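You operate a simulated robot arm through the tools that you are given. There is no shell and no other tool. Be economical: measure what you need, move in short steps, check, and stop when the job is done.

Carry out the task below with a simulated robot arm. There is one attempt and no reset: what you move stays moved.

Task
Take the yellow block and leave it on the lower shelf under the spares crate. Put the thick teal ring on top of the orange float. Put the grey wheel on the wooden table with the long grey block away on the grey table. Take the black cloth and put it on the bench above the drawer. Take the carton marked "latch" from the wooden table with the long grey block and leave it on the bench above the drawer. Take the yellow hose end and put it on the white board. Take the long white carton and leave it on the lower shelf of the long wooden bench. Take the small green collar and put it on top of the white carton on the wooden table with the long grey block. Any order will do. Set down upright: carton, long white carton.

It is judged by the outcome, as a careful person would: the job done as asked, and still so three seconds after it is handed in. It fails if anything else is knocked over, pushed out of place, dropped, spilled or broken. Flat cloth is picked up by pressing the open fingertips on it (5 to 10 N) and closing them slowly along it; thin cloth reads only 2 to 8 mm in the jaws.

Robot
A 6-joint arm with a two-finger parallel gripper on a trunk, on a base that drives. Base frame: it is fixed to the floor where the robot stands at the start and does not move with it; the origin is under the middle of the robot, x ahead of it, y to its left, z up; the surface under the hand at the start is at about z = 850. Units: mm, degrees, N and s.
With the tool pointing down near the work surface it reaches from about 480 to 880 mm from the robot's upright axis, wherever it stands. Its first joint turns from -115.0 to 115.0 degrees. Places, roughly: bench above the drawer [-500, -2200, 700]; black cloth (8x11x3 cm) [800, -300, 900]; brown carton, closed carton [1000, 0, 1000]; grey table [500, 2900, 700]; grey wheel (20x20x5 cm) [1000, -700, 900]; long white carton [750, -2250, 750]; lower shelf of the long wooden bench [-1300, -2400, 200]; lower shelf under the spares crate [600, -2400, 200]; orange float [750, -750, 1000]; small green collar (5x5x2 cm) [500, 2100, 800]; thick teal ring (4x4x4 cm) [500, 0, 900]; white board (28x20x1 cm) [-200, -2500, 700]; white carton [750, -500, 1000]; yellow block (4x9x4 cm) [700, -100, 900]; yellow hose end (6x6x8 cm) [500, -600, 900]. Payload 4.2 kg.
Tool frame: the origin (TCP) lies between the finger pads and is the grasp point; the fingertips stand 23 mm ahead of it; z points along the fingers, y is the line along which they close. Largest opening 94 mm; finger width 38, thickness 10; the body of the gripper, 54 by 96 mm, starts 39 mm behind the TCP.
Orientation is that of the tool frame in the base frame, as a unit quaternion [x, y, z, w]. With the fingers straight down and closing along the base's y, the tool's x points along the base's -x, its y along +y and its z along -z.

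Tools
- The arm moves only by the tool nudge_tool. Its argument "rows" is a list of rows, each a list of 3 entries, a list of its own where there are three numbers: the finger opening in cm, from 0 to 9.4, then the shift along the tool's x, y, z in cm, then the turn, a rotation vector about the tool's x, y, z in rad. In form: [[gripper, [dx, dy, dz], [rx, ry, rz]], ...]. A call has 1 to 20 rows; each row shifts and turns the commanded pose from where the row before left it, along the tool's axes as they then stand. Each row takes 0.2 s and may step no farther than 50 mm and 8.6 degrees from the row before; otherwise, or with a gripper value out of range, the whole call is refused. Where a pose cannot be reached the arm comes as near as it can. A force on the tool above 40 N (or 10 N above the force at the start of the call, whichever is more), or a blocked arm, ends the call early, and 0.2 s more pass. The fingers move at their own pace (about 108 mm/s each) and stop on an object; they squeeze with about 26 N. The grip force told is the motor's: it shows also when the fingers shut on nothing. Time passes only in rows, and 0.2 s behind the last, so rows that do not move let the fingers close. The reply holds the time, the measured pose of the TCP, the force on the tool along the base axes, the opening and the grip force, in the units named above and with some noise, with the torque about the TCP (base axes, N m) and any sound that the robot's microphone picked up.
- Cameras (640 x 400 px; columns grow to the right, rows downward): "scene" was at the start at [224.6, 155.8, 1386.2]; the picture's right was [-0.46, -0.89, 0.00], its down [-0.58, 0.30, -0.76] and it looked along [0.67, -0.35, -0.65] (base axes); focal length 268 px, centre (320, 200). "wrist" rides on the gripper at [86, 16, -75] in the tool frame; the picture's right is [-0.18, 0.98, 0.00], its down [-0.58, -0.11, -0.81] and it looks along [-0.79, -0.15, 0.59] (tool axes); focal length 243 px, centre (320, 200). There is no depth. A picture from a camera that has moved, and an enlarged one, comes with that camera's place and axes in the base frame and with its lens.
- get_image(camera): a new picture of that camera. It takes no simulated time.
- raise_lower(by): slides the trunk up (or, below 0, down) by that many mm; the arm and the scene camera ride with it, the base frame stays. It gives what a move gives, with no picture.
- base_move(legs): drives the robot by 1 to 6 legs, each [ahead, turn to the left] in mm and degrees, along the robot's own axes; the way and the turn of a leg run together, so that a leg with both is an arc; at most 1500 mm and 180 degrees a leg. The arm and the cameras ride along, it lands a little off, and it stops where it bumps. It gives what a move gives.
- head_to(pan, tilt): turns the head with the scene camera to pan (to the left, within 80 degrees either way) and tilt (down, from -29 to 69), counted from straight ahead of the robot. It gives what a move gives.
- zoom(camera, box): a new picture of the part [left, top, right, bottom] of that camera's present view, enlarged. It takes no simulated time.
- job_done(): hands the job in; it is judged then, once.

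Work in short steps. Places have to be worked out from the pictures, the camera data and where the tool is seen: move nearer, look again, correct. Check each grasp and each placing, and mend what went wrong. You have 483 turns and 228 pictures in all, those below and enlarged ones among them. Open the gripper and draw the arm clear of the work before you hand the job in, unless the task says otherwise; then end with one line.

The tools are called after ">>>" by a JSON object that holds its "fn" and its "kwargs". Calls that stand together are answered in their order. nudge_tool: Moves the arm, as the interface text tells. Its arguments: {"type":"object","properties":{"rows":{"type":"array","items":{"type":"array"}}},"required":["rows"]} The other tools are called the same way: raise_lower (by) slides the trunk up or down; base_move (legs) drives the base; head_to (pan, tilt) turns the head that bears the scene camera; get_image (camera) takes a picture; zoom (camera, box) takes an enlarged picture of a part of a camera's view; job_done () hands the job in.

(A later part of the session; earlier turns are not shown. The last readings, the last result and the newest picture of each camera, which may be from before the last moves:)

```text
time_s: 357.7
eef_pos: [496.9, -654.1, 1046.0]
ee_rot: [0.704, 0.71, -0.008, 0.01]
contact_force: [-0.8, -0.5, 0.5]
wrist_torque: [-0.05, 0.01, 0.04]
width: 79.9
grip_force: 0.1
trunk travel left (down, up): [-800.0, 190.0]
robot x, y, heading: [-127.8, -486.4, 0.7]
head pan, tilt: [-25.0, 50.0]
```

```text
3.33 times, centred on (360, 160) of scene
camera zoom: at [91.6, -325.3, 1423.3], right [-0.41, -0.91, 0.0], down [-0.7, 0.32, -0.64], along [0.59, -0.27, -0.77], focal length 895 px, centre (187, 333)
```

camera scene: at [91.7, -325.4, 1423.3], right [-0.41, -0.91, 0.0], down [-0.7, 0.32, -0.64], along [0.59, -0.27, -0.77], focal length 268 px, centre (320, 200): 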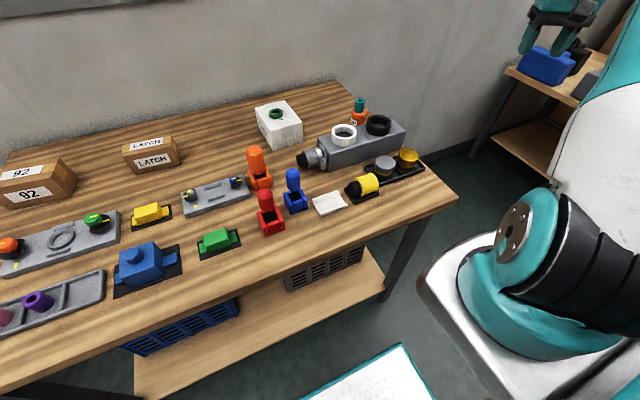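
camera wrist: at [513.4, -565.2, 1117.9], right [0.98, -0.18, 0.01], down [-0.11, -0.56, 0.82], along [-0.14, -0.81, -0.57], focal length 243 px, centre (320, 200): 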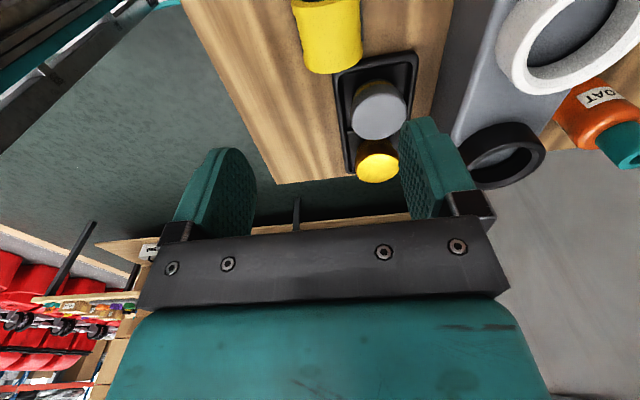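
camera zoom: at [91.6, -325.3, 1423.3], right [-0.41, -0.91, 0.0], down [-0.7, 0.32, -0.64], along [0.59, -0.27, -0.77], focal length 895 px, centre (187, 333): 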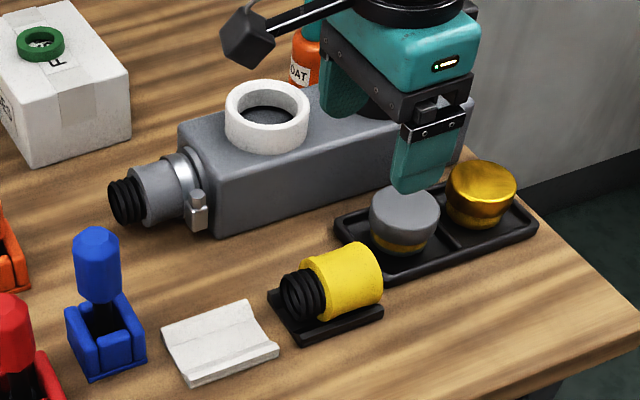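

Refined centre ≈(505,−650). Descend to TCP z≈893.

>>> {"fn": "nudge_tool", "kwargs": {"rows": [[8.6, [0.4, 0.8, 4], [0, 0, 0]], [8.6, [0, 0, 4], [0, 0, 0]], [8.6, [0, 0, 4], [0, 0, 0]], [8.6, [0, 0, 2], [0, 0, 0]], [8.6, [0, 0, 0], [0, 0, 0]]]}}

>>> {"fn": "get_image", "kwargs": {"camera": "wrist"}}

>>> {"fn": "zoom", "kwargs": {"camera": "scene", "box": [300, 120, 440, 220]}}

```text
time_s: 358.9
eef_pos: [507.2, -653.5, 905.6]
ee_rot: [0.704, 0.71, -0.008, 0.009]
contact_force: [-0.2, 0.0, 1.2]
wrist_torque: [0.04, -0.02, -0.04]
width: 85.8
grip_force: 0.0
trunk travel left (down, up): [-800.0, 190.0]
robot x, y, heading: [-124.4, -490.0, 0.4]
head pan, tilt: [-25.0, 50.0]
```

```text
98 pictures are left
camera wrist: at [523.2, -564.2, 977.5], right [0.98, -0.18, 0.01], down [-0.11, -0.56, 0.82], along [-0.14, -0.81, -0.57], focal length 243 px, centre (320, 200)
```

wrist: 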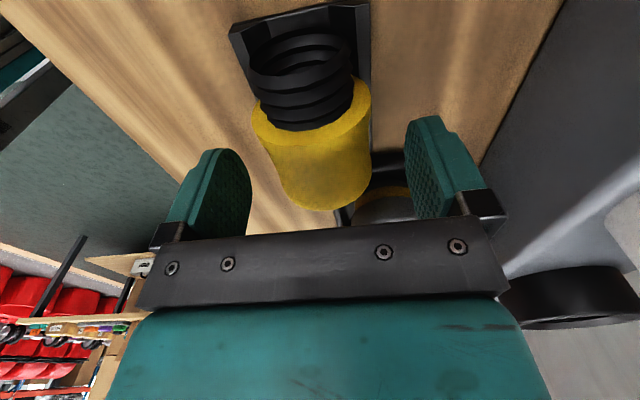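

```text
4.00 times, centred on (370, 170) of scene
camera zoom: at [91.6, -325.2, 1423.3], right [-0.41, -0.91, 0.0], down [-0.7, 0.32, -0.64], along [0.59, -0.27, -0.77], focal length 1074 px, centre (120, 320)
```

zoom: 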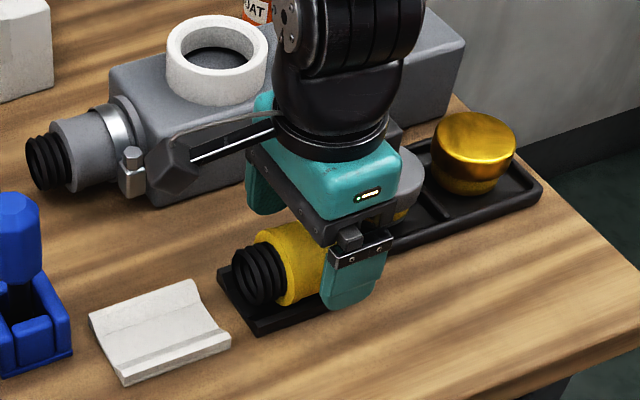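

>>> {"fn": "nudge_tool", "kwargs": {"rows": [[8.6, [0, 0, 1.0], [0, 0, 0]], [7, [0, 0, 0], [0, 0, 0]], [5, [0, 0, 0], [0, 0, 0]], [0, [0, 0, 0], [0, 0, 0]], [0, [0, 0, 0], [0, 0, 0]]]}}

>>> {"fn": "get_image", "kwargs": {"camera": "wrist"}}

```text
time_s: 360.1
eef_pos: [508.0, -652.6, 895.3]
ee_rot: [0.704, 0.71, -0.008, 0.01]
contact_force: [-0.4, 0.4, 0.3]
wrist_torque: [0.01, -0.03, 0.01]
width: 50.5
grip_force: 25.6
trunk travel left (down, up): [-800.0, 190.0]
robot x, y, heading: [-122.6, -486.2, 0.8]
head pan, tilt: [-25.0, 50.0]
```

```text
96 pictures are left
camera wrist: at [522.7, -564.5, 967.3], right [0.98, -0.18, 0.01], down [-0.11, -0.56, 0.82], along [-0.14, -0.81, -0.57], focal length 243 px, centre (320, 200)
```

wrist: 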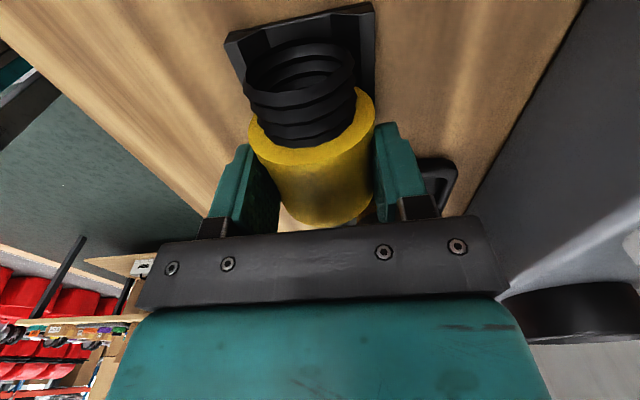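

Gripped (50.5 mm). Lift and check.

>>> {"fn": "nudge_tool", "kwargs": {"rows": [[0, [0, 0, -1], [0, 0, 0]], [0, [0, 0, -2], [0, 0, 0]], [0, [0, 0, -4], [0, 0, 0]], [0, [0, 0, -4], [0, 0, 0]], [0, [0, 0, 0], [0, 0, 0]]]}}

>>> {"fn": "zoom", "kwargs": {"camera": "scene", "box": [280, 80, 440, 220]}}

```text
time_s: 361.3
eef_pos: [506.6, -649.2, 1005.0]
ee_rot: [0.704, 0.71, -0.009, 0.009]
contact_force: [0.6, 0.5, -1.2]
wrist_torque: [-0.01, 0.02, -0.02]
width: 50.4
grip_force: 25.4
trunk travel left (down, up): [-800.0, 190.0]
robot x, y, heading: [-125.3, -490.3, 0.8]
head pan, tilt: [-25.0, 50.0]
```

```text
2.86 times, centred on (360, 150) of scene
camera zoom: at [91.8, -325.2, 1423.2], right [-0.41, -0.91, 0.0], down [-0.7, 0.32, -0.64], along [0.59, -0.27, -0.77], focal length 767 px, centre (206, 343)
```

zoom: 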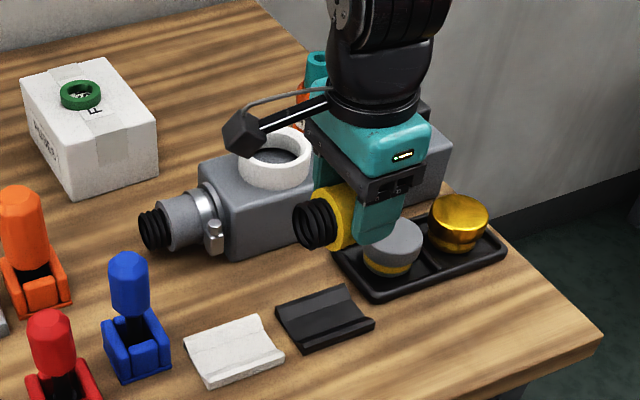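

Hose end is held. Raise and go to the bench for the white board.

>>> {"fn": "raise_lower", "kwargs": {"by": 150}}

>>> {"fn": "base_move", "kwargs": {"legs": [[-60, 0], [0, -90.7], [950, 0]]}}

>>> {"fn": "head_to", "kwargs": {"pan": -10, "tilt": 35}}

>>> {"fn": "get_image", "kwargs": {"camera": "scene"}}

```text
time_s: 363.0
eef_pos: [505.5, -649.2, 1155.6]
ee_rot: [0.704, 0.71, -0.008, 0.01]
contact_force: [-0.3, -0.5, -0.4]
wrist_torque: [-0.03, -0.04, -0.02]
width: 50.3
grip_force: 25.5
trunk travel left (down, up): [-950.0, 40.0]
robot x, y, heading: [-125.6, -490.1, 0.7]
head pan, tilt: [-25.0, 50.0]
```

```text
time_s: 372.4
eef_pos: [-337.6, -2072.5, 1154.9]
ee_rot: [1.0, 0.003, -0.012, 0.002]
contact_force: [0.8, -0.1, -0.9]
wrist_torque: [0.03, 0.03, 0.0]
width: 50.5
grip_force: 25.5
trunk travel left (down, up): [-950.0, 40.0]
robot x, y, heading: [-176.7, -1441.6, -89.3]
head pan, tilt: [-25.0, 50.0]
```

```text
time_s: 373.1
eef_pos: [-337.9, -2071.1, 1154.1]
ee_rot: [1.0, 0.004, -0.013, 0.001]
contact_force: [0.6, -0.3, 0.3]
wrist_torque: [0.01, 0.03, 0.05]
width: 50.6
grip_force: 25.7
trunk travel left (down, up): [-950.0, 40.0]
robot x, y, heading: [-175.5, -1441.3, -89.6]
head pan, tilt: [-10.0, 35.0]
```

```text
94 pictures are left
camera scene: at [2.4, -1676.7, 1594.9], right [-0.99, 0.16, 0.0], down [0.09, 0.57, -0.82], along [-0.13, -0.81, -0.57], focal length 268 px, centre (320, 200)
```

scene: 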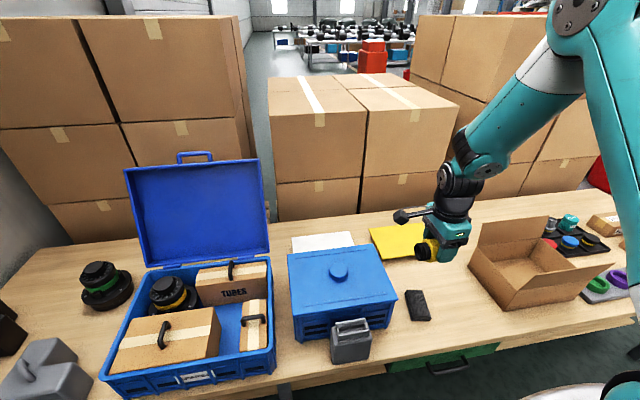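

White board spans about x −13…−297, y −2444…−2644, behind the blue box. Drive 245 mm closer and move over the board's near half.

>>> {"fn": "base_move", "kwargs": {"legs": [[245, 0]]}}

>>> {"fn": "nudge_tool", "kwargs": {"rows": [[0, [2.8, 3.6, 0], [0, 0, 0]], [0, [2.8, 3.6, 0], [0, 0, 0]], [0, [2.8, 3.6, 0], [0, 0, 0]], [0, [2.8, 3.6, 0], [0, 0, 0]], [0, [2.8, 3.6, 0], [0, 0, 0]], [0, [2.8, 3.6, 0], [0, 0, 0]], [0, [0, 0, 0], [0, 0, 0]]]}}

>>> {"fn": "get_image", "kwargs": {"camera": "scene"}}

>>> {"fn": "get_image", "kwargs": {"camera": "wrist"}}

```text
time_s: 374.9
eef_pos: [-335.2, -2317.7, 1154.9]
ee_rot: [1.0, 0.005, -0.012, 0.001]
contact_force: [0.1, 0.6, -0.9]
wrist_torque: [0.0, -0.02, 0.0]
width: 50.4
grip_force: 25.5
trunk travel left (down, up): [-950.0, 40.0]
robot x, y, heading: [-173.7, -1686.5, -89.3]
head pan, tilt: [-10.0, 35.0]
```

```text
time_s: 376.6
eef_pos: [-164.4, -2533.3, 1152.0]
ee_rot: [1.0, 0.004, -0.013, -0.001]
contact_force: [0.0, 0.3, -0.5]
wrist_torque: [-0.01, 0.02, 0.03]
width: 50.7
grip_force: 25.8
trunk travel left (down, up): [-950.0, 40.0]
robot x, y, heading: [-175.4, -1683.4, -89.4]
head pan, tilt: [-10.0, 35.0]
```

```text
93 pictures are left
camera scene: at [5.2, -1922.6, 1594.9], right [-0.99, 0.16, 0.0], down [0.09, 0.57, -0.82], along [-0.13, -0.81, -0.57], focal length 268 px, centre (320, 200)
```

scene: 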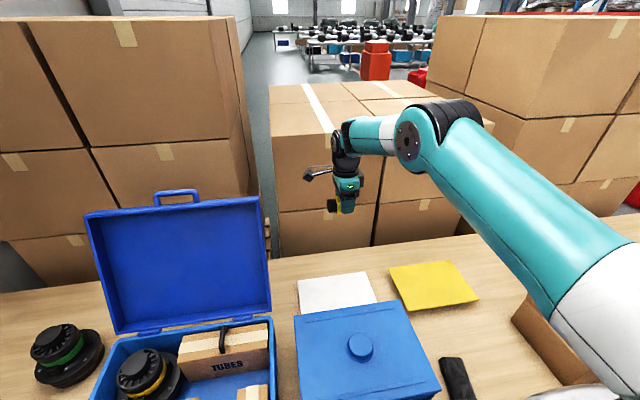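

```text
92 pictures are left
camera wrist: at [-76.4, -2547.7, 1223.8], right [-0.18, -0.98, 0.0], down [-0.56, 0.1, 0.82], along [-0.81, 0.14, -0.57], focal length 243 px, centre (320, 200)
```

wrist: 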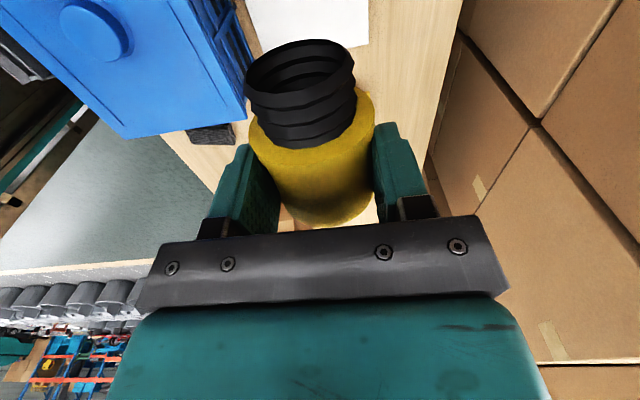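

Over the board. Nudge 15 mm further in and lower the trunk 300 mm.

>>> {"fn": "nudge_tool", "kwargs": {"rows": [[0, [0, 1.5, 0], [0, 0, 0]]]}}

>>> {"fn": "raise_lower", "kwargs": {"by": -300}}

>>> {"fn": "get_image", "kwargs": {"camera": "scene"}}

>>> {"fn": "get_image", "kwargs": {"camera": "wrist"}}

```text
time_s: 376.9
eef_pos: [-164.0, -2548.3, 1152.3]
ee_rot: [1.0, 0.005, -0.012, 0.001]
contact_force: [0.5, 0.5, -0.2]
wrist_torque: [-0.01, 0.0, -0.03]
width: 50.6
grip_force: 25.8
trunk travel left (down, up): [-950.0, 40.0]
robot x, y, heading: [-174.0, -1687.5, -89.3]
head pan, tilt: [-10.0, 35.0]
```

```text
time_s: 379.9
eef_pos: [-165.8, -2547.3, 852.7]
ee_rot: [1.0, 0.004, -0.013, 0.001]
contact_force: [0.3, -0.1, -0.9]
wrist_torque: [0.02, 0.02, 0.0]
width: 50.8
grip_force: 26.1
trunk travel left (down, up): [-650.0, 340.0]
robot x, y, heading: [-173.4, -1684.2, -89.4]
head pan, tilt: [-10.0, 35.0]
```

```text
91 pictures are left
camera scene: at [5.2, -1922.5, 1295.0], right [-0.99, 0.16, 0.0], down [0.09, 0.57, -0.82], along [-0.13, -0.81, -0.57], focal length 268 px, centre (320, 200)
```

scene: 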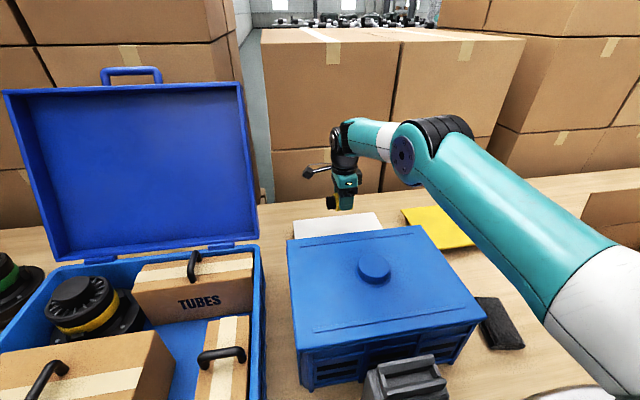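

```text
90 pictures are left
camera wrist: at [-76.4, -2562.5, 923.8], right [-0.18, -0.98, 0.01], down [-0.56, 0.11, 0.82], along [-0.81, 0.14, -0.57], focal length 243 px, centre (320, 200)
```

wrist: 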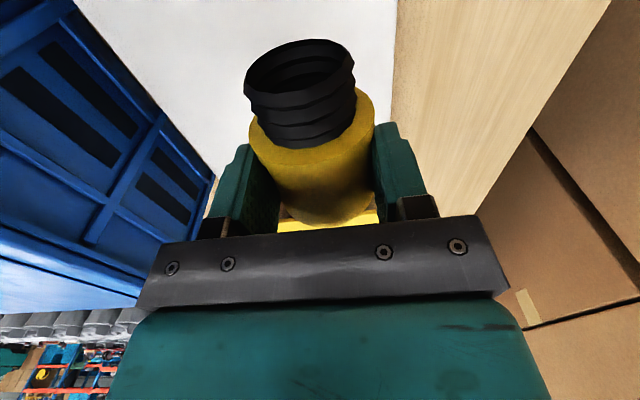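

Directly over the white board (its back edge ≈ −2610). Shift 25 mm toward board centre and descend.

>>> {"fn": "nudge_tool", "kwargs": {"rows": [[0, [0, -2.5, 0], [0, 0, 0]], [0, [0, 0, 3], [0, 0, 0]], [0, [0, 0, 3], [0, 0, 0]], [0, [0, 0, 2.5], [0, 0, 0]], [0, [0, 0, 0], [0, 0, 0]]]}}

>>> {"fn": "get_image", "kwargs": {"camera": "wrist"}}

>>> {"fn": "zoom", "kwargs": {"camera": "scene", "box": [270, 130, 430, 260]}}

```text
time_s: 381.0
eef_pos: [-166.4, -2525.7, 778.7]
ee_rot: [1.0, 0.005, -0.011, 0.006]
contact_force: [-1.0, 7.4, 23.7]
wrist_torque: [0.51, -0.24, 0.05]
width: 50.8
grip_force: 25.9
trunk travel left (down, up): [-650.0, 340.0]
robot x, y, heading: [-174.8, -1687.9, -89.4]
head pan, tilt: [-10.0, 35.0]
stopped in row 5: the force on the tool passed its limit at 65 N (the readings are from after the stop); the commanded pose is now the measured one
```

```text
89 pictures are left
camera wrist: at [-77.7, -2539.7, 851.2], right [-0.17, -0.98, 0.02], down [-0.57, 0.11, 0.82], along [-0.81, 0.13, -0.58], focal length 243 px, centre (320, 200)
```

wrist: 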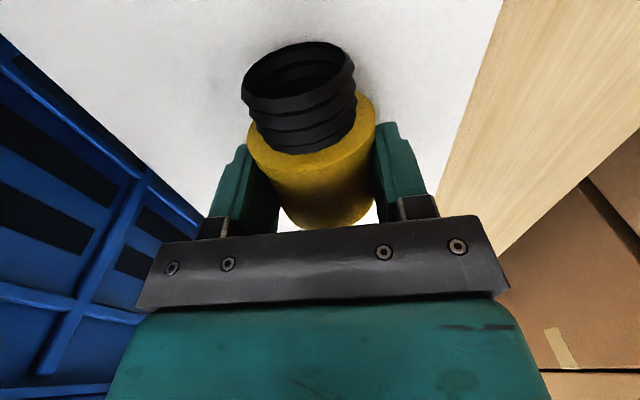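

```text
3.08 times, centred on (350, 195) of scene
camera zoom: at [5.0, -1921.1, 1295.5], right [-0.99, 0.16, 0.0], down [0.09, 0.57, -0.82], along [-0.13, -0.81, -0.57], focal length 826 px, centre (228, 215)
```

zoom: 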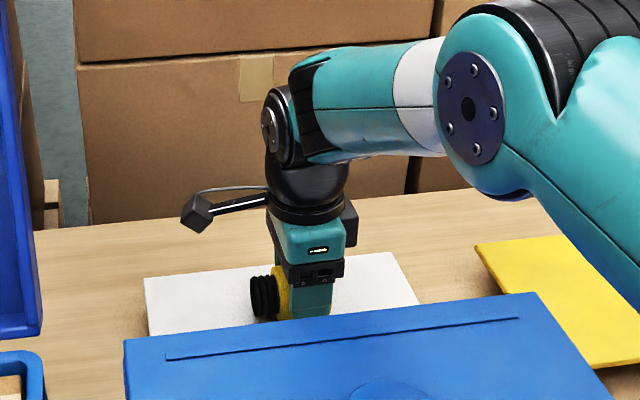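

Triangulation shows the board's top at ≈745, so the hose end is resting on it. Ease off 3 mm and open slowly.

>>> {"fn": "nudge_tool", "kwargs": {"rows": [[0, [0, 0, -0.3], [0, 0, 0]], [0, [0, 0, 0], [0, 0, 0]]]}}

```text
time_s: 381.6
eef_pos: [-166.7, -2525.8, 779.9]
ee_rot: [1.0, 0.005, -0.01, 0.006]
contact_force: [0.9, -2.8, 11.7]
wrist_torque: [-0.01, -0.2, -0.08]
width: 50.4
grip_force: 26.1
trunk travel left (down, up): [-650.0, 340.0]
robot x, y, heading: [-173.1, -1682.8, -89.4]
head pan, tilt: [-10.0, 35.0]
```

>>> {"fn": "nudge_tool", "kwargs": {"rows": [[0, [0, 0, -0.1], [0, 0, 0]], [5.4, [0, 0, 0], [0, 0, 0]], [5.8, [0, 0, 0], [0, 0, 0]], [6.2, [0, 0, 0], [0, 0, 0]], [6.6, [0, 0, 0], [0, 0, 0]], [6.6, [0, 0, 0], [0, 0, 0]], [6.6, [0, 0, 0], [0, 0, 0]]]}}

>>> {"fn": "get_image", "kwargs": {"camera": "wrist"}}

```text
time_s: 383.2
eef_pos: [-167.6, -2525.7, 779.4]
ee_rot: [1.0, 0.005, -0.011, 0.003]
contact_force: [1.0, -0.1, -0.4]
wrist_torque: [0.0, 0.02, 0.01]
width: 66.0
grip_force: 0.0
trunk travel left (down, up): [-650.0, 340.0]
robot x, y, heading: [-176.0, -1682.7, -89.8]
head pan, tilt: [-10.0, 35.0]
```

```text
87 pictures are left
camera wrist: at [-77.9, -2539.6, 851.7], right [-0.17, -0.98, 0.01], down [-0.56, 0.11, 0.82], along [-0.81, 0.14, -0.57], focal length 243 px, centre (320, 200)
```

wrist: 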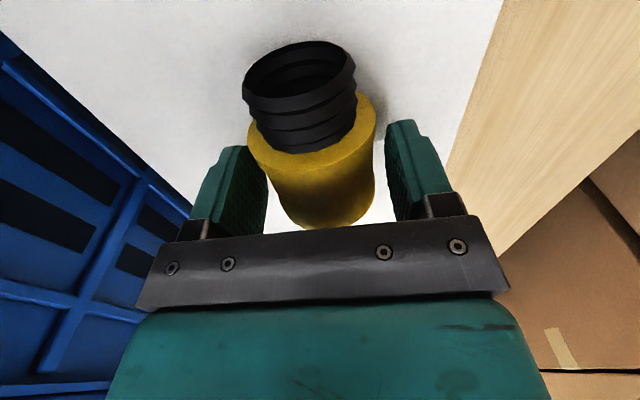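

It stays still between the open fingers. Open a bit more and rise straight up, then check again.

>>> {"fn": "nudge_tool", "kwargs": {"rows": [[7.4, [0, 0, 0], [0, 0, 0]], [7.4, [0, 0, 0], [0, 0, 0]], [7.4, [0, 0, -2], [0, 0, 0]], [7.4, [0, 0, -4], [0, 0, 0]], [7.4, [0, 0, -4], [0, 0, 0]], [7.4, [0, 0, -4], [0, 0, 0]], [7.4, [0, 0, 0], [0, 0, 0]]]}}

>>> {"fn": "raise_lower", "kwargs": {"by": 250}}

>>> {"fn": "zoom", "kwargs": {"camera": "scene", "box": [270, 200, 430, 340]}}

```text
time_s: 384.8
eef_pos: [-164.2, -2523.7, 919.4]
ee_rot: [1.0, 0.005, -0.011, 0.003]
contact_force: [-0.4, -0.3, 0.4]
wrist_torque: [0.03, 0.05, -0.01]
width: 73.8
grip_force: 0.1
trunk travel left (down, up): [-650.0, 340.0]
robot x, y, heading: [-172.5, -1685.8, -88.9]
head pan, tilt: [-10.0, 35.0]
```

```text
time_s: 387.4
eef_pos: [-163.8, -2524.2, 1169.5]
ee_rot: [1.0, 0.006, -0.011, 0.004]
contact_force: [-0.5, -0.4, 0.4]
wrist_torque: [0.01, 0.0, 0.0]
width: 73.8
grip_force: 0.1
trunk travel left (down, up): [-900.0, 90.0]
robot x, y, heading: [-175.0, -1686.6, -89.6]
head pan, tilt: [-10.0, 35.0]
```

```text
2.86 times, centred on (350, 270) of scene
camera zoom: at [5.1, -1922.4, 1545.0], right [-0.99, 0.16, 0.0], down [0.09, 0.57, -0.82], along [-0.13, -0.81, -0.57], focal length 767 px, centre (234, 0)
```

zoom: 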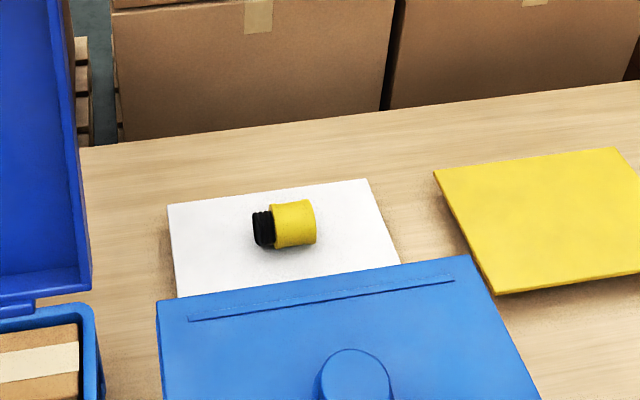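

Hose end lies stably on the white board. Retract and return to the wooden table for the LATCH carton.

>>> {"fn": "nudge_tool", "kwargs": {"rows": [[8, [0, -4.5, 0], [0, 0, 0]], [8, [0, -4.5, 0], [0, 0, 0]], [8, [0, -4.5, 0], [0, 0, 0]], [8, [0, -4.5, 0], [0, 0, 0]], [8, [0, -4.5, 0], [0, 0, 0]]]}}

>>> {"fn": "base_move", "kwargs": {"legs": [[-1000, 0], [-570, 0], [0, 89.6], [210, 0]]}}

>>> {"fn": "head_to", "kwargs": {"pan": -10, "tilt": 45}}

>>> {"fn": "get_image", "kwargs": {"camera": "scene"}}

```text
time_s: 388.6
eef_pos: [-166.2, -2299.6, 1167.5]
ee_rot: [1.0, 0.004, -0.01, 0.005]
contact_force: [-0.3, -0.5, 0.6]
wrist_torque: [0.03, 0.0, 0.01]
width: 80.0
grip_force: 0.1
trunk travel left (down, up): [-900.0, 90.0]
robot x, y, heading: [-175.2, -1684.1, -89.4]
head pan, tilt: [-10.0, 35.0]
```

```text
time_s: 401.6
eef_pos: [628.3, -124.9, 1167.0]
ee_rot: [0.706, 0.708, -0.005, 0.011]
contact_force: [-0.9, -0.3, 0.0]
wrist_torque: [0.01, -0.02, 0.06]
width: 80.1
grip_force: 0.1
trunk travel left (down, up): [-900.0, 90.0]
robot x, y, heading: [14.0, -126.7, 0.0]
head pan, tilt: [-10.0, 35.0]
```

```text
time_s: 402.3
eef_pos: [629.5, -124.2, 1167.4]
ee_rot: [0.707, 0.707, -0.005, 0.011]
contact_force: [-0.7, 0.5, -0.3]
wrist_torque: [-0.01, 0.01, -0.01]
width: 79.8
grip_force: 0.0
trunk travel left (down, up): [-900.0, 90.0]
robot x, y, heading: [10.5, -125.6, -0.1]
head pan, tilt: [-10.0, 45.0]
```

```text
85 pictures are left
camera scene: at [244.1, 53.9, 1530.2], right [-0.17, -0.98, 0.0], down [-0.7, 0.12, -0.71], along [0.7, -0.12, -0.71], focal length 268 px, centre (320, 200)
```

scene: 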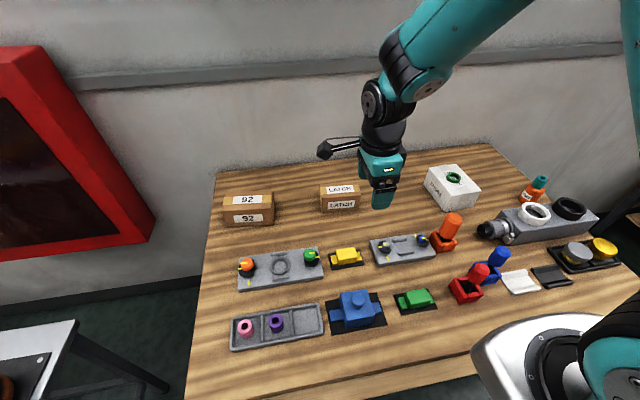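

>>> {"fn": "zoom", "kwargs": {"camera": "scene", "box": [280, 150, 400, 240]}}

>>> {"fn": "base_move", "kwargs": {"legs": [[40, 0]]}}

```text
4.44 times, centred on (340, 195) of scene
camera zoom: at [244.1, 53.9, 1530.2], right [-0.17, -0.98, 0.0], down [-0.7, 0.12, -0.71], along [0.7, -0.12, -0.71], focal length 1193 px, centre (231, 222)
```

zoom: 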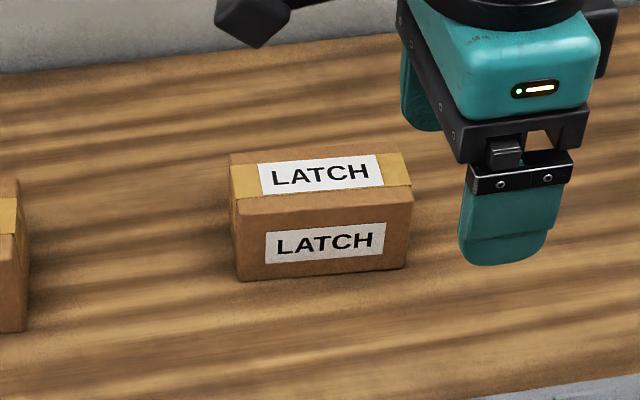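

```text
time_s: 403.2
eef_pos: [669.1, -123.7, 1167.8]
ee_rot: [0.707, 0.707, -0.005, 0.011]
contact_force: [-0.3, 0.8, 0.5]
wrist_torque: [-0.04, -0.01, 0.0]
width: 80.1
grip_force: 0.0
trunk travel left (down, up): [-900.0, 90.0]
robot x, y, heading: [56.8, -128.6, 0.1]
head pan, tilt: [-10.0, 45.0]
```

LATCH carton: x≈848–900, y −55…−186, top ≈930. Fingers already close along x; move above it.

>>> {"fn": "nudge_tool", "kwargs": {"rows": [[8, [0, 4.1, 2.4], [0, 0, 0]], [8, [0, 4.1, 2.4], [0, 0, 0]], [8, [0, 4.1, 2.4], [0, 0, 0]], [8, [0, 4.1, 2.4], [0, 0, 0]], [8, [0.3, 4.1, 2.4], [0, 0, 0]], [8, [0, 0, 3], [0, 0, 0]], [8, [0, 0, 0], [0, 0, 0]]]}}

>>> {"fn": "get_image", "kwargs": {"camera": "wrist"}}

>>> {"fn": "zoom", "kwargs": {"camera": "scene", "box": [270, 130, 410, 230]}}

```text
time_s: 404.8
eef_pos: [876.1, -123.9, 1019.6]
ee_rot: [0.707, 0.707, -0.006, 0.011]
contact_force: [0.1, 0.3, 0.4]
wrist_torque: [-0.01, -0.03, -0.03]
width: 80.1
grip_force: 0.0
trunk travel left (down, up): [-900.0, 90.0]
robot x, y, heading: [53.8, -126.0, 0.1]
head pan, tilt: [-10.0, 45.0]
```

```text
83 pictures are left
camera wrist: at [891.5, -35.4, 1091.8], right [0.98, -0.18, 0.01], down [-0.11, -0.56, 0.82], along [-0.14, -0.81, -0.57], focal length 243 px, centre (320, 200)
```

wrist: 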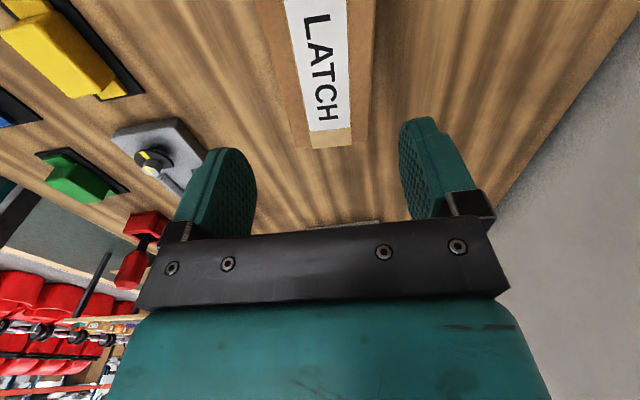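

```text
4.00 times, centred on (340, 180) of scene
camera zoom: at [284.6, 54.0, 1530.1], right [-0.17, -0.98, 0.0], down [-0.7, 0.12, -0.71], along [0.7, -0.12, -0.71], focal length 1074 px, centre (240, 280)
```

zoom: 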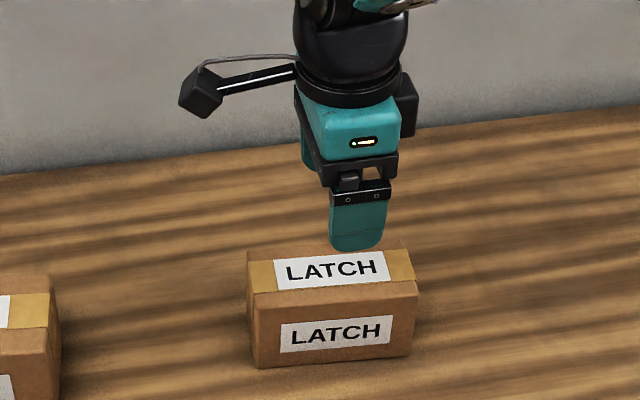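

Box is ~63 mm deep, centre ≈(881,−121), yawed ~−3.5°. Align and descend to TCP z≈912.

>>> {"fn": "nudge_tool", "kwargs": {"rows": [[9.2, [0.2, 0.5, 2], [0, 0, 0.06]], [9.2, [0, 0, 3], [0, 0, 0]], [9.2, [0, 0, 2], [0, 0, 0]], [9.2, [0, 0, 0], [0, 0, 0]]]}}

>>> {"fn": "get_image", "kwargs": {"camera": "wrist"}}

>>> {"fn": "zoom", "kwargs": {"camera": "scene", "box": [270, 130, 410, 230]}}

```text
time_s: 405.8
eef_pos: [882.0, -123.6, 949.2]
ee_rot: [0.728, 0.686, -0.005, 0.011]
contact_force: [0.0, 0.5, 0.4]
wrist_torque: [0.01, 0.0, 0.03]
width: 92.0
grip_force: 0.0
trunk travel left (down, up): [-900.0, 90.0]
robot x, y, heading: [55.5, -127.9, 0.1]
head pan, tilt: [-10.0, 45.0]
```

```text
81 pictures are left
camera wrist: at [902.6, -36.1, 1021.4], right [0.97, -0.24, 0.01], down [-0.15, -0.56, 0.82], along [-0.19, -0.8, -0.58], focal length 243 px, centre (320, 200)
```

wrist: 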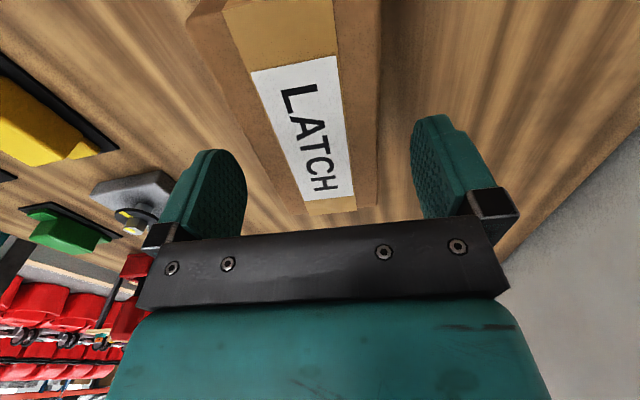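

```text
4.00 times, centred on (340, 180) of scene
camera zoom: at [284.5, 54.0, 1530.2], right [-0.17, -0.98, 0.0], down [-0.7, 0.12, -0.71], along [0.7, -0.12, -0.71], focal length 1074 px, centre (240, 280)
```

zoom: 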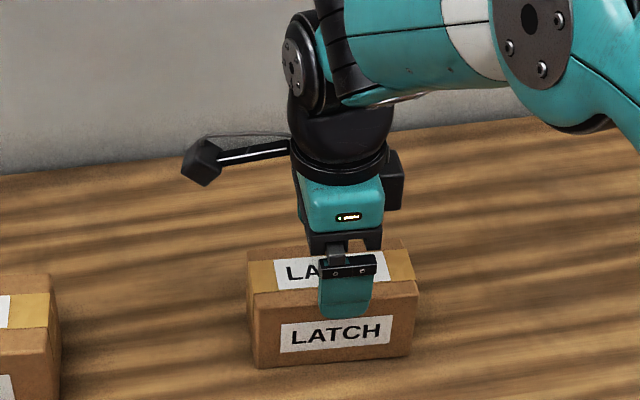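

>>> {"fn": "nudge_tool", "kwargs": {"rows": [[9.2, [0, 0.4, 2], [0, 0, 0]], [9.2, [0, 0, 1.6], [0, 0, 0]], [9.2, [0, 0, 0], [0, 0, 0]], [7.5, [0, 0, 0], [0, 0, 0]], [6, [0, 0, 0], [0, 0, 0]], [0, [0, 0, 0], [0, 0, 0]], [0, [0, 0, 0], [0, 0, 0]]]}}

>>> {"fn": "get_image", "kwargs": {"camera": "wrist"}}

```text
time_s: 407.4
eef_pos: [884.5, -124.6, 912.2]
ee_rot: [0.728, 0.685, -0.005, 0.01]
contact_force: [0.5, 0.3, -0.8]
wrist_torque: [0.12, -0.03, -0.01]
width: 68.1
grip_force: 25.9
trunk travel left (down, up): [-900.0, 90.0]
robot x, y, heading: [54.9, -126.8, 0.1]
head pan, tilt: [-10.0, 45.0]
```

```text
79 pictures are left
camera wrist: at [906.8, -36.6, 985.5], right [0.97, -0.24, 0.01], down [-0.15, -0.56, 0.82], along [-0.19, -0.8, -0.58], focal length 243 px, centre (320, 200)
```

wrist: 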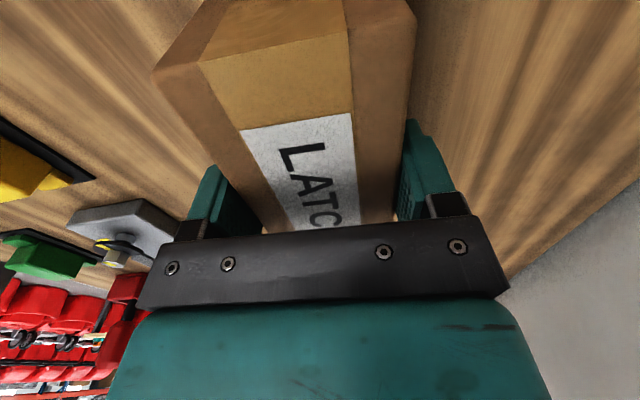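

Gripped (68 mm). Lift and pull back over the table.

>>> {"fn": "nudge_tool", "kwargs": {"rows": [[0, [0, 0, -1], [0, 0, 0]], [0, [0, 0, -2], [0, 0, 0]], [0, [0, 0, -4], [0, 0, 0]], [0, [0, 0, -4], [0, 0, 0]], [0, [0, 0, -4], [0, 0, 0]], [0, [0, -4, -2.5], [0, 0, 0]], [0, [0, -4, -2.5], [0, 0, 0]], [0, [0, -4, 0], [0, 0, 0]], [0, [0, -4, 0], [0, 0, 0]], [0, [0, -4, 0], [0, 0, 0]], [0, [0, 0, 0], [0, 0, 0]]]}}

>>> {"fn": "get_image", "kwargs": {"camera": "scene"}}

```text
time_s: 409.8
eef_pos: [683.7, -109.3, 1110.9]
ee_rot: [0.728, 0.686, -0.004, 0.011]
contact_force: [-0.2, 0.4, -2.2]
wrist_torque: [-0.01, -0.01, 0.01]
width: 68.3
grip_force: 26.2
trunk travel left (down, up): [-900.0, 90.0]
robot x, y, heading: [55.1, -128.1, 0.0]
head pan, tilt: [-10.0, 45.0]
```

```text
78 pictures are left
camera scene: at [284.6, 54.0, 1530.2], right [-0.17, -0.98, 0.0], down [-0.7, 0.12, -0.71], along [0.7, -0.12, -0.71], focal length 268 px, centre (320, 200)
```

scene: 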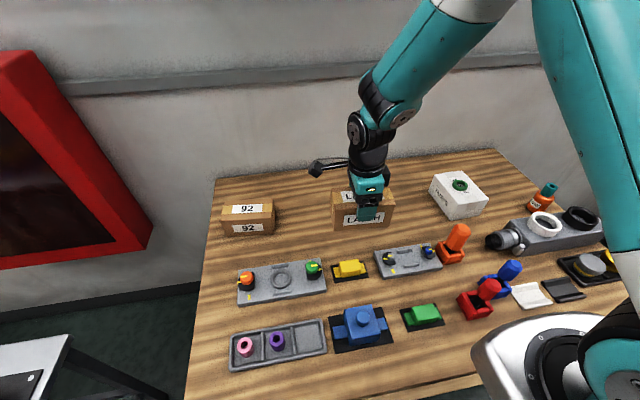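

LATCH is in hand. Drive to the bench above the drawer.

>>> {"fn": "base_move", "kwargs": {"legs": [[-610, 0], [0, -90], [1322, 0]]}}

>>> {"fn": "head_to", "kwargs": {"pan": 0, "tilt": 42}}

>>> {"fn": "get_image", "kwargs": {"camera": "scene"}}

```text
time_s: 423.3
eef_pos: [-517.7, -2079.8, 1110.1]
ee_rot: [1.0, -0.026, -0.011, 0.004]
contact_force: [-0.2, 0.0, -3.0]
wrist_torque: [0.0, -0.01, 0.01]
width: 67.8
grip_force: 25.6
trunk travel left (down, up): [-900.0, 90.0]
robot x, y, heading: [-540.8, -1449.9, -89.4]
head pan, tilt: [-10.0, 45.0]
```

```text
time_s: 424.0
eef_pos: [-517.5, -2079.7, 1111.3]
ee_rot: [1.0, -0.027, -0.012, 0.004]
contact_force: [0.7, 0.3, -1.7]
wrist_torque: [-0.02, 0.01, -0.01]
width: 67.9
grip_force: 26.1
trunk travel left (down, up): [-900.0, 90.0]
robot x, y, heading: [-543.8, -1458.1, -89.3]
head pan, tilt: [0.0, 42.0]
```

```text
77 pictures are left
camera scene: at [-345.9, -1685.8, 1534.4], right [-1.0, -0.01, 0.0], down [0.0, 0.67, -0.74], along [0.01, -0.74, -0.67], focal length 268 px, centre (320, 200)
```

scene: 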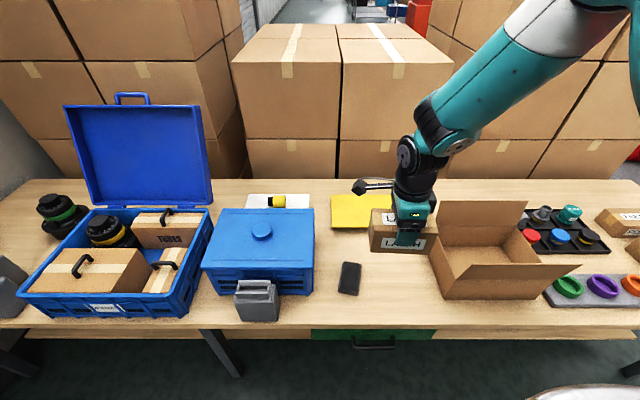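

Target (−600,−2165), between cloth and open box. Move over and lower the trunk 280 mm.

>>> {"fn": "nudge_tool", "kwargs": {"rows": [[0, [-2.57, 2.97, 0], [0, 0, 0]], [0, [-2.57, 2.97, 0], [0, 0, 0]], [0, [-2.57, 2.97, 0], [0, 0, 0]], [0, [0, 0, 0], [0, 0, 0]]]}}

>>> {"fn": "raise_lower", "kwargs": {"by": -280}}

>>> {"fn": "get_image", "kwargs": {"camera": "scene"}}

>>> {"fn": "get_image", "kwargs": {"camera": "wrist"}}

```text
time_s: 425.0
eef_pos: [-601.0, -2163.4, 1113.2]
ee_rot: [1.0, -0.025, -0.011, 0.005]
contact_force: [0.0, 0.2, -2.9]
wrist_torque: [0.05, 0.01, 0.01]
width: 67.6
grip_force: 26.1
trunk travel left (down, up): [-900.0, 90.0]
robot x, y, heading: [-541.8, -1453.9, -89.3]
head pan, tilt: [0.0, 42.0]
```

```text
time_s: 427.8
eef_pos: [-599.4, -2164.3, 832.4]
ee_rot: [1.0, -0.026, -0.011, 0.004]
contact_force: [-0.4, 0.3, -2.8]
wrist_torque: [-0.04, -0.01, 0.0]
width: 67.9
grip_force: 25.8
trunk travel left (down, up): [-620.0, 370.0]
robot x, y, heading: [-539.9, -1453.3, -89.4]
head pan, tilt: [0.0, 42.0]
```

```text
76 pictures are left
camera scene: at [-345.8, -1685.8, 1254.5], right [-1.0, -0.01, 0.0], down [-0.01, 0.67, -0.74], along [0.01, -0.74, -0.67], focal length 268 px, centre (320, 200)
```

scene: 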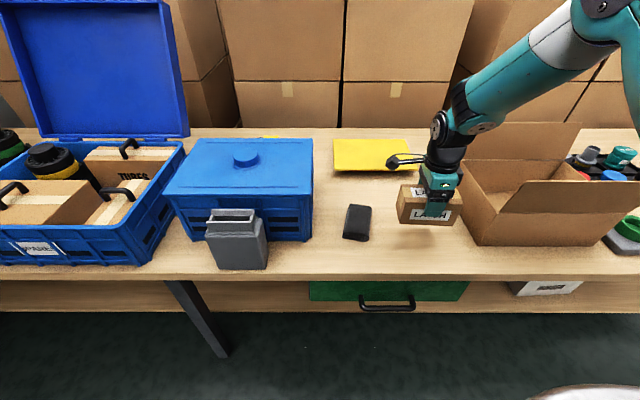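

```text
75 pictures are left
camera wrist: at [-512.0, -2184.1, 905.8], right [-0.24, -0.97, 0.01], down [-0.56, 0.15, 0.82], along [-0.8, 0.19, -0.58], focal length 243 px, centre (320, 200)
```

wrist: 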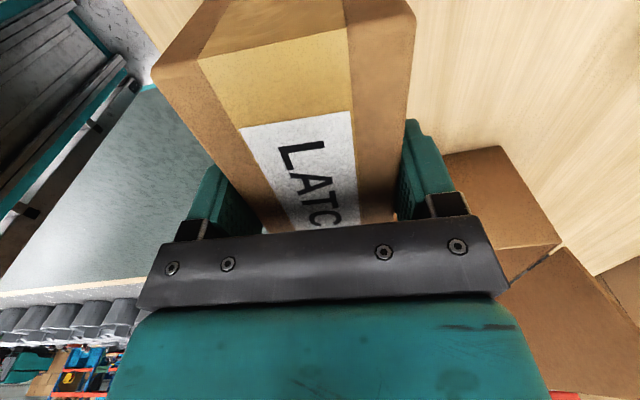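

Shift 20 mm away from the open box and descend.

>>> {"fn": "nudge_tool", "kwargs": {"rows": [[0, [2, 0, 0], [0, 0, 0]], [0, [0, 0, 3], [0, 0, 0]], [0, [0, 0, 2], [0, 0, 0]], [0, [0, 0, 0.8], [0, 0, 0]], [0, [0, 0, 0.4], [0, 0, 0]], [0, [0, 0, 0], [0, 0, 0]]]}}

>>> {"fn": "zoom", "kwargs": {"camera": "scene", "box": [320, 130, 520, 270]}}

```text
time_s: 429.2
eef_pos: [-582.2, -2165.6, 772.1]
ee_rot: [1.0, -0.026, -0.011, 0.004]
contact_force: [-0.4, -0.4, -2.8]
wrist_torque: [0.03, 0.04, -0.01]
width: 67.8
grip_force: 25.6
trunk travel left (down, up): [-620.0, 370.0]
robot x, y, heading: [-544.2, -1451.9, -89.6]
head pan, tilt: [0.0, 42.0]
```

```text
2.86 times, centred on (420, 200) of scene
camera zoom: at [-345.8, -1685.7, 1254.5], right [-1.0, -0.01, 0.0], down [-0.01, 0.67, -0.74], along [0.01, -0.74, -0.67], focal length 767 px, centre (34, 200)
```

zoom: 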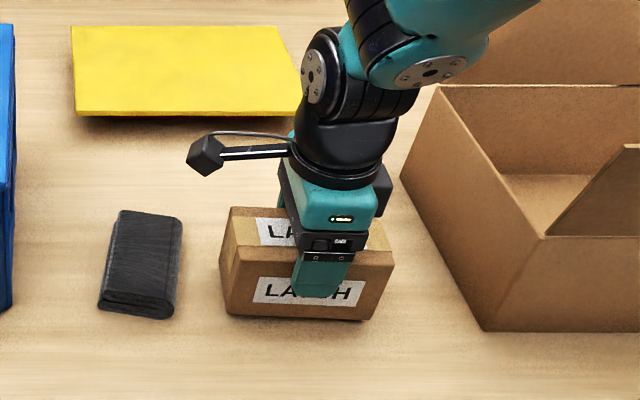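

>>> {"fn": "nudge_tool", "kwargs": {"rows": [[0, [0, 0, 0.4], [0, 0, 0]], [0, [0, 0, 0.3], [0, 0, 0]], [0, [0, 0, 0.3], [0, 0, 0]], [0, [0, 0, 0], [0, 0, 0]]]}}

```text
time_s: 430.2
eef_pos: [-581.5, -2167.0, 763.3]
ee_rot: [1.0, -0.027, -0.011, 0.006]
contact_force: [-4.2, 4.0, 26.4]
wrist_torque: [0.75, -0.43, 0.12]
width: 68.0
grip_force: 26.0
trunk travel left (down, up): [-620.0, 370.0]
robot x, y, heading: [-536.9, -1456.0, -89.6]
head pan, tilt: [0.0, 42.0]
```

Contact. Ease 1 mm, release and rise.

>>> {"fn": "nudge_tool", "kwargs": {"rows": [[0, [0, 0, -0.1], [0, 0, 0]], [7.6, [0, 0, 0], [0, 0, 0]], [8.8, [0, 0, 0], [0, 0, 0]], [9.2, [0, 0, 0], [0, 0, 0]], [9.2, [0, 0, -2], [0, 0, 0]], [9.2, [0, 0, -4], [0, 0, 0]], [9.2, [0, 0, -4], [0, 0, 0]], [9.2, [0, 0, -4], [0, 0, 0]], [9.2, [0, -4, -2], [0, 0, 0]], [9.2, [0, -4, 0], [0, 0, 0]], [9.2, [0, 0, 0], [0, 0, 0]]]}}

>>> {"fn": "zoom", "kwargs": {"camera": "scene", "box": [320, 130, 520, 270]}}

```text
time_s: 432.6
eef_pos: [-572.8, -2084.9, 921.1]
ee_rot: [1.0, -0.027, -0.011, 0.003]
contact_force: [0.4, -0.3, 0.2]
wrist_torque: [-0.01, -0.02, -0.01]
width: 92.0
grip_force: 0.1
trunk travel left (down, up): [-620.0, 370.0]
robot x, y, heading: [-538.5, -1453.0, -89.4]
head pan, tilt: [0.0, 42.0]
```

```text
2.86 times, centred on (420, 200) of scene
camera zoom: at [-345.9, -1685.7, 1254.5], right [-1.0, -0.01, 0.0], down [-0.01, 0.67, -0.74], along [0.01, -0.74, -0.67], focal length 767 px, centre (34, 200)
```

zoom: 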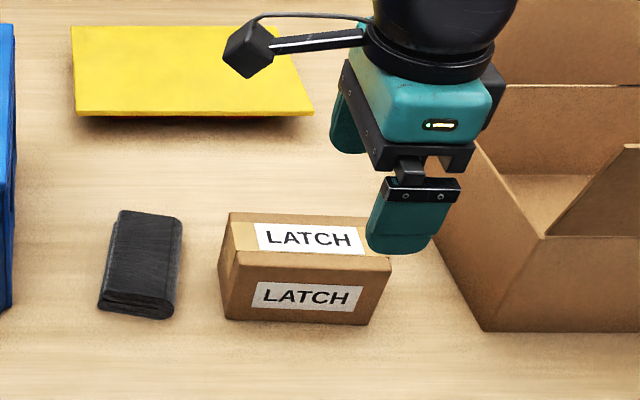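

LATCH carton stands on the bench beside the cloth. Last item: the yellow block. Raise and drive back to the table.

>>> {"fn": "raise_lower", "kwargs": {"by": 280}}

>>> {"fn": "base_move", "kwargs": {"legs": [[-1350, 0], [0, 89.4], [500, 0]]}}

>>> {"fn": "head_to", "kwargs": {"pan": -10, "tilt": 52}}

>>> {"fn": "get_image", "kwargs": {"camera": "scene"}}

```text
time_s: 435.5
eef_pos: [-572.4, -2085.4, 1201.6]
ee_rot: [1.0, -0.026, -0.011, 0.004]
contact_force: [0.7, 0.2, 0.7]
wrist_torque: [-0.01, 0.0, -0.01]
width: 92.1
grip_force: 0.0
trunk travel left (down, up): [-900.0, 90.0]
robot x, y, heading: [-541.1, -1453.9, -89.7]
head pan, tilt: [0.0, 42.0]
```

```text
time_s: 448.6
eef_pos: [589.6, -132.8, 1200.5]
ee_rot: [0.727, 0.686, -0.006, 0.011]
contact_force: [-0.7, -0.3, 0.6]
wrist_torque: [0.05, 0.0, 0.02]
width: 92.0
grip_force: 0.0
trunk travel left (down, up): [-900.0, 90.0]
robot x, y, heading: [-42.9, -98.6, -0.0]
head pan, tilt: [0.0, 42.0]
```

```text
time_s: 449.3
eef_pos: [590.8, -131.6, 1202.0]
ee_rot: [0.727, 0.686, -0.005, 0.01]
contact_force: [-0.8, 0.1, -0.3]
wrist_torque: [-0.01, -0.01, -0.02]
width: 92.0
grip_force: 0.1
trunk travel left (down, up): [-900.0, 90.0]
robot x, y, heading: [-42.1, -96.3, 0.4]
head pan, tilt: [-10.0, 52.0]
```

```text
72 pictures are left
camera scene: at [179.7, 86.1, 1520.6], right [-0.17, -0.99, 0.0], down [-0.78, 0.13, -0.62], along [0.61, -0.1, -0.79], focal length 268 px, centre (320, 200)
```

scene: 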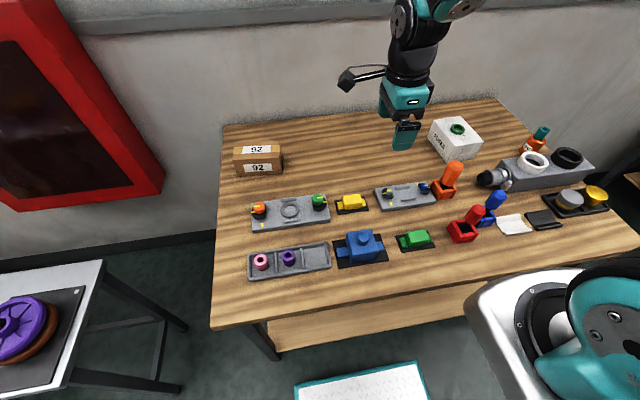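

>>> {"fn": "nudge_tool", "kwargs": {"rows": [[7, [1.08, 1.37, 4.2], [0, 0, 0]], [7, [1.08, 1.37, 4.2], [0, 0, 0]], [7, [1.08, 1.37, 4.2], [0, 0, 0]], [7, [1.08, 1.37, 4.2], [0, 0, 0]], [7, [0, 0, 0], [0, 0, 0]]]}}

>>> {"fn": "get_image", "kwargs": {"camera": "wrist"}}

>>> {"fn": "zoom", "kwargs": {"camera": "scene", "box": [300, 150, 420, 240]}}

```text
time_s: 450.5
eef_pos: [650.4, -96.2, 1032.0]
ee_rot: [0.727, 0.687, -0.004, 0.011]
contact_force: [0.1, -0.3, -0.3]
wrist_torque: [-0.02, 0.01, -0.03]
width: 70.0
grip_force: 0.1
trunk travel left (down, up): [-900.0, 90.0]
robot x, y, heading: [-45.7, -96.9, 0.3]
head pan, tilt: [-10.0, 52.0]
```

```text
71 pictures are left
camera wrist: at [670.2, -8.2, 1105.3], right [0.97, -0.24, 0.01], down [-0.15, -0.56, 0.82], along [-0.19, -0.8, -0.58], focal length 243 px, centre (320, 200)
```

wrist: 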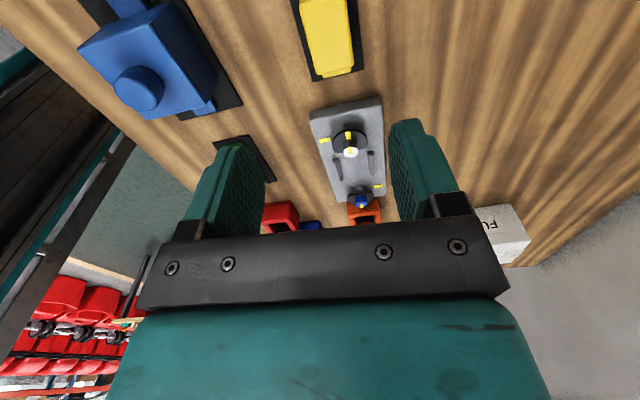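

```text
4.44 times, centred on (360, 195) of scene
camera zoom: at [179.7, 86.1, 1520.6], right [-0.17, -0.99, 0.0], down [-0.78, 0.13, -0.62], along [0.61, -0.1, -0.79], focal length 1193 px, centre (142, 222)
```

zoom: 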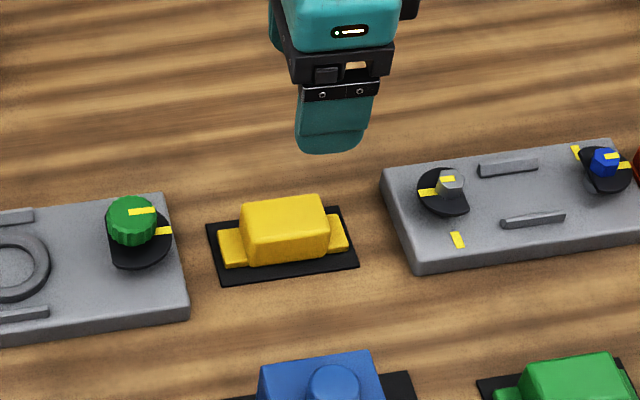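

Block body centre ≈(655,−90), long axis ≈93°. Align (−6°), and descend to TCP z≈886.

>>> {"fn": "nudge_tool", "kwargs": {"rows": [[7, [0.6, 0.45, 3], [0, 0, -0.105]], [7, [0, 0, 4], [0, 0, 0]], [7, [0, 0, 4], [0, 0, 0]], [7, [0, 0, 0], [0, 0, 0]]]}}

>>> {"fn": "get_image", "kwargs": {"camera": "wrist"}}

>>> {"fn": "zoom", "kwargs": {"camera": "scene", "box": [300, 150, 420, 240]}}

```text
time_s: 451.5
eef_pos: [654.3, -93.5, 922.6]
ee_rot: [0.69, 0.724, -0.005, 0.011]
contact_force: [-0.1, -0.4, -0.4]
wrist_torque: [-0.04, 0.0, 0.0]
width: 70.1
grip_force: 0.0
trunk travel left (down, up): [-900.0, 90.0]
robot x, y, heading: [-40.2, -100.1, 0.0]
head pan, tilt: [-10.0, 52.0]
```

```text
69 pictures are left
camera wrist: at [666.5, -3.4, 994.6], right [0.99, -0.14, 0.01], down [-0.09, -0.57, 0.82], along [-0.11, -0.81, -0.57], focal length 243 px, centre (320, 200)
```

wrist: 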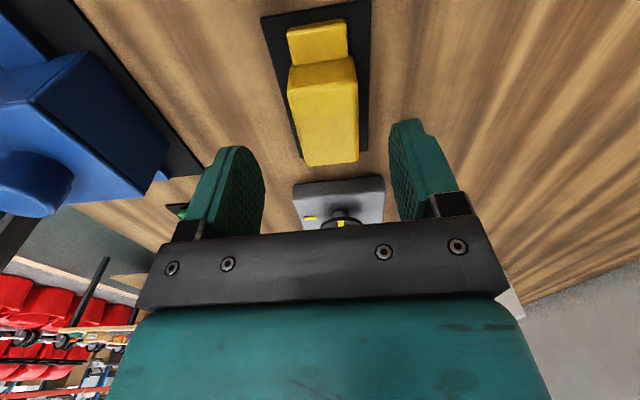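

```text
4.44 times, centred on (360, 195) of scene
camera zoom: at [179.7, 86.1, 1520.6], right [-0.17, -0.99, 0.0], down [-0.78, 0.13, -0.62], along [0.61, -0.1, -0.79], focal length 1193 px, centre (142, 222)
```

zoom: 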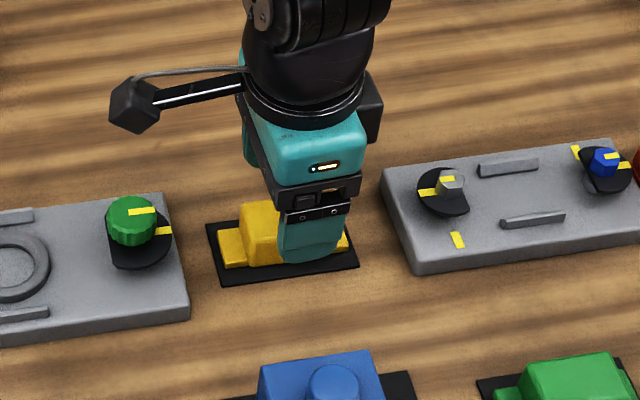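

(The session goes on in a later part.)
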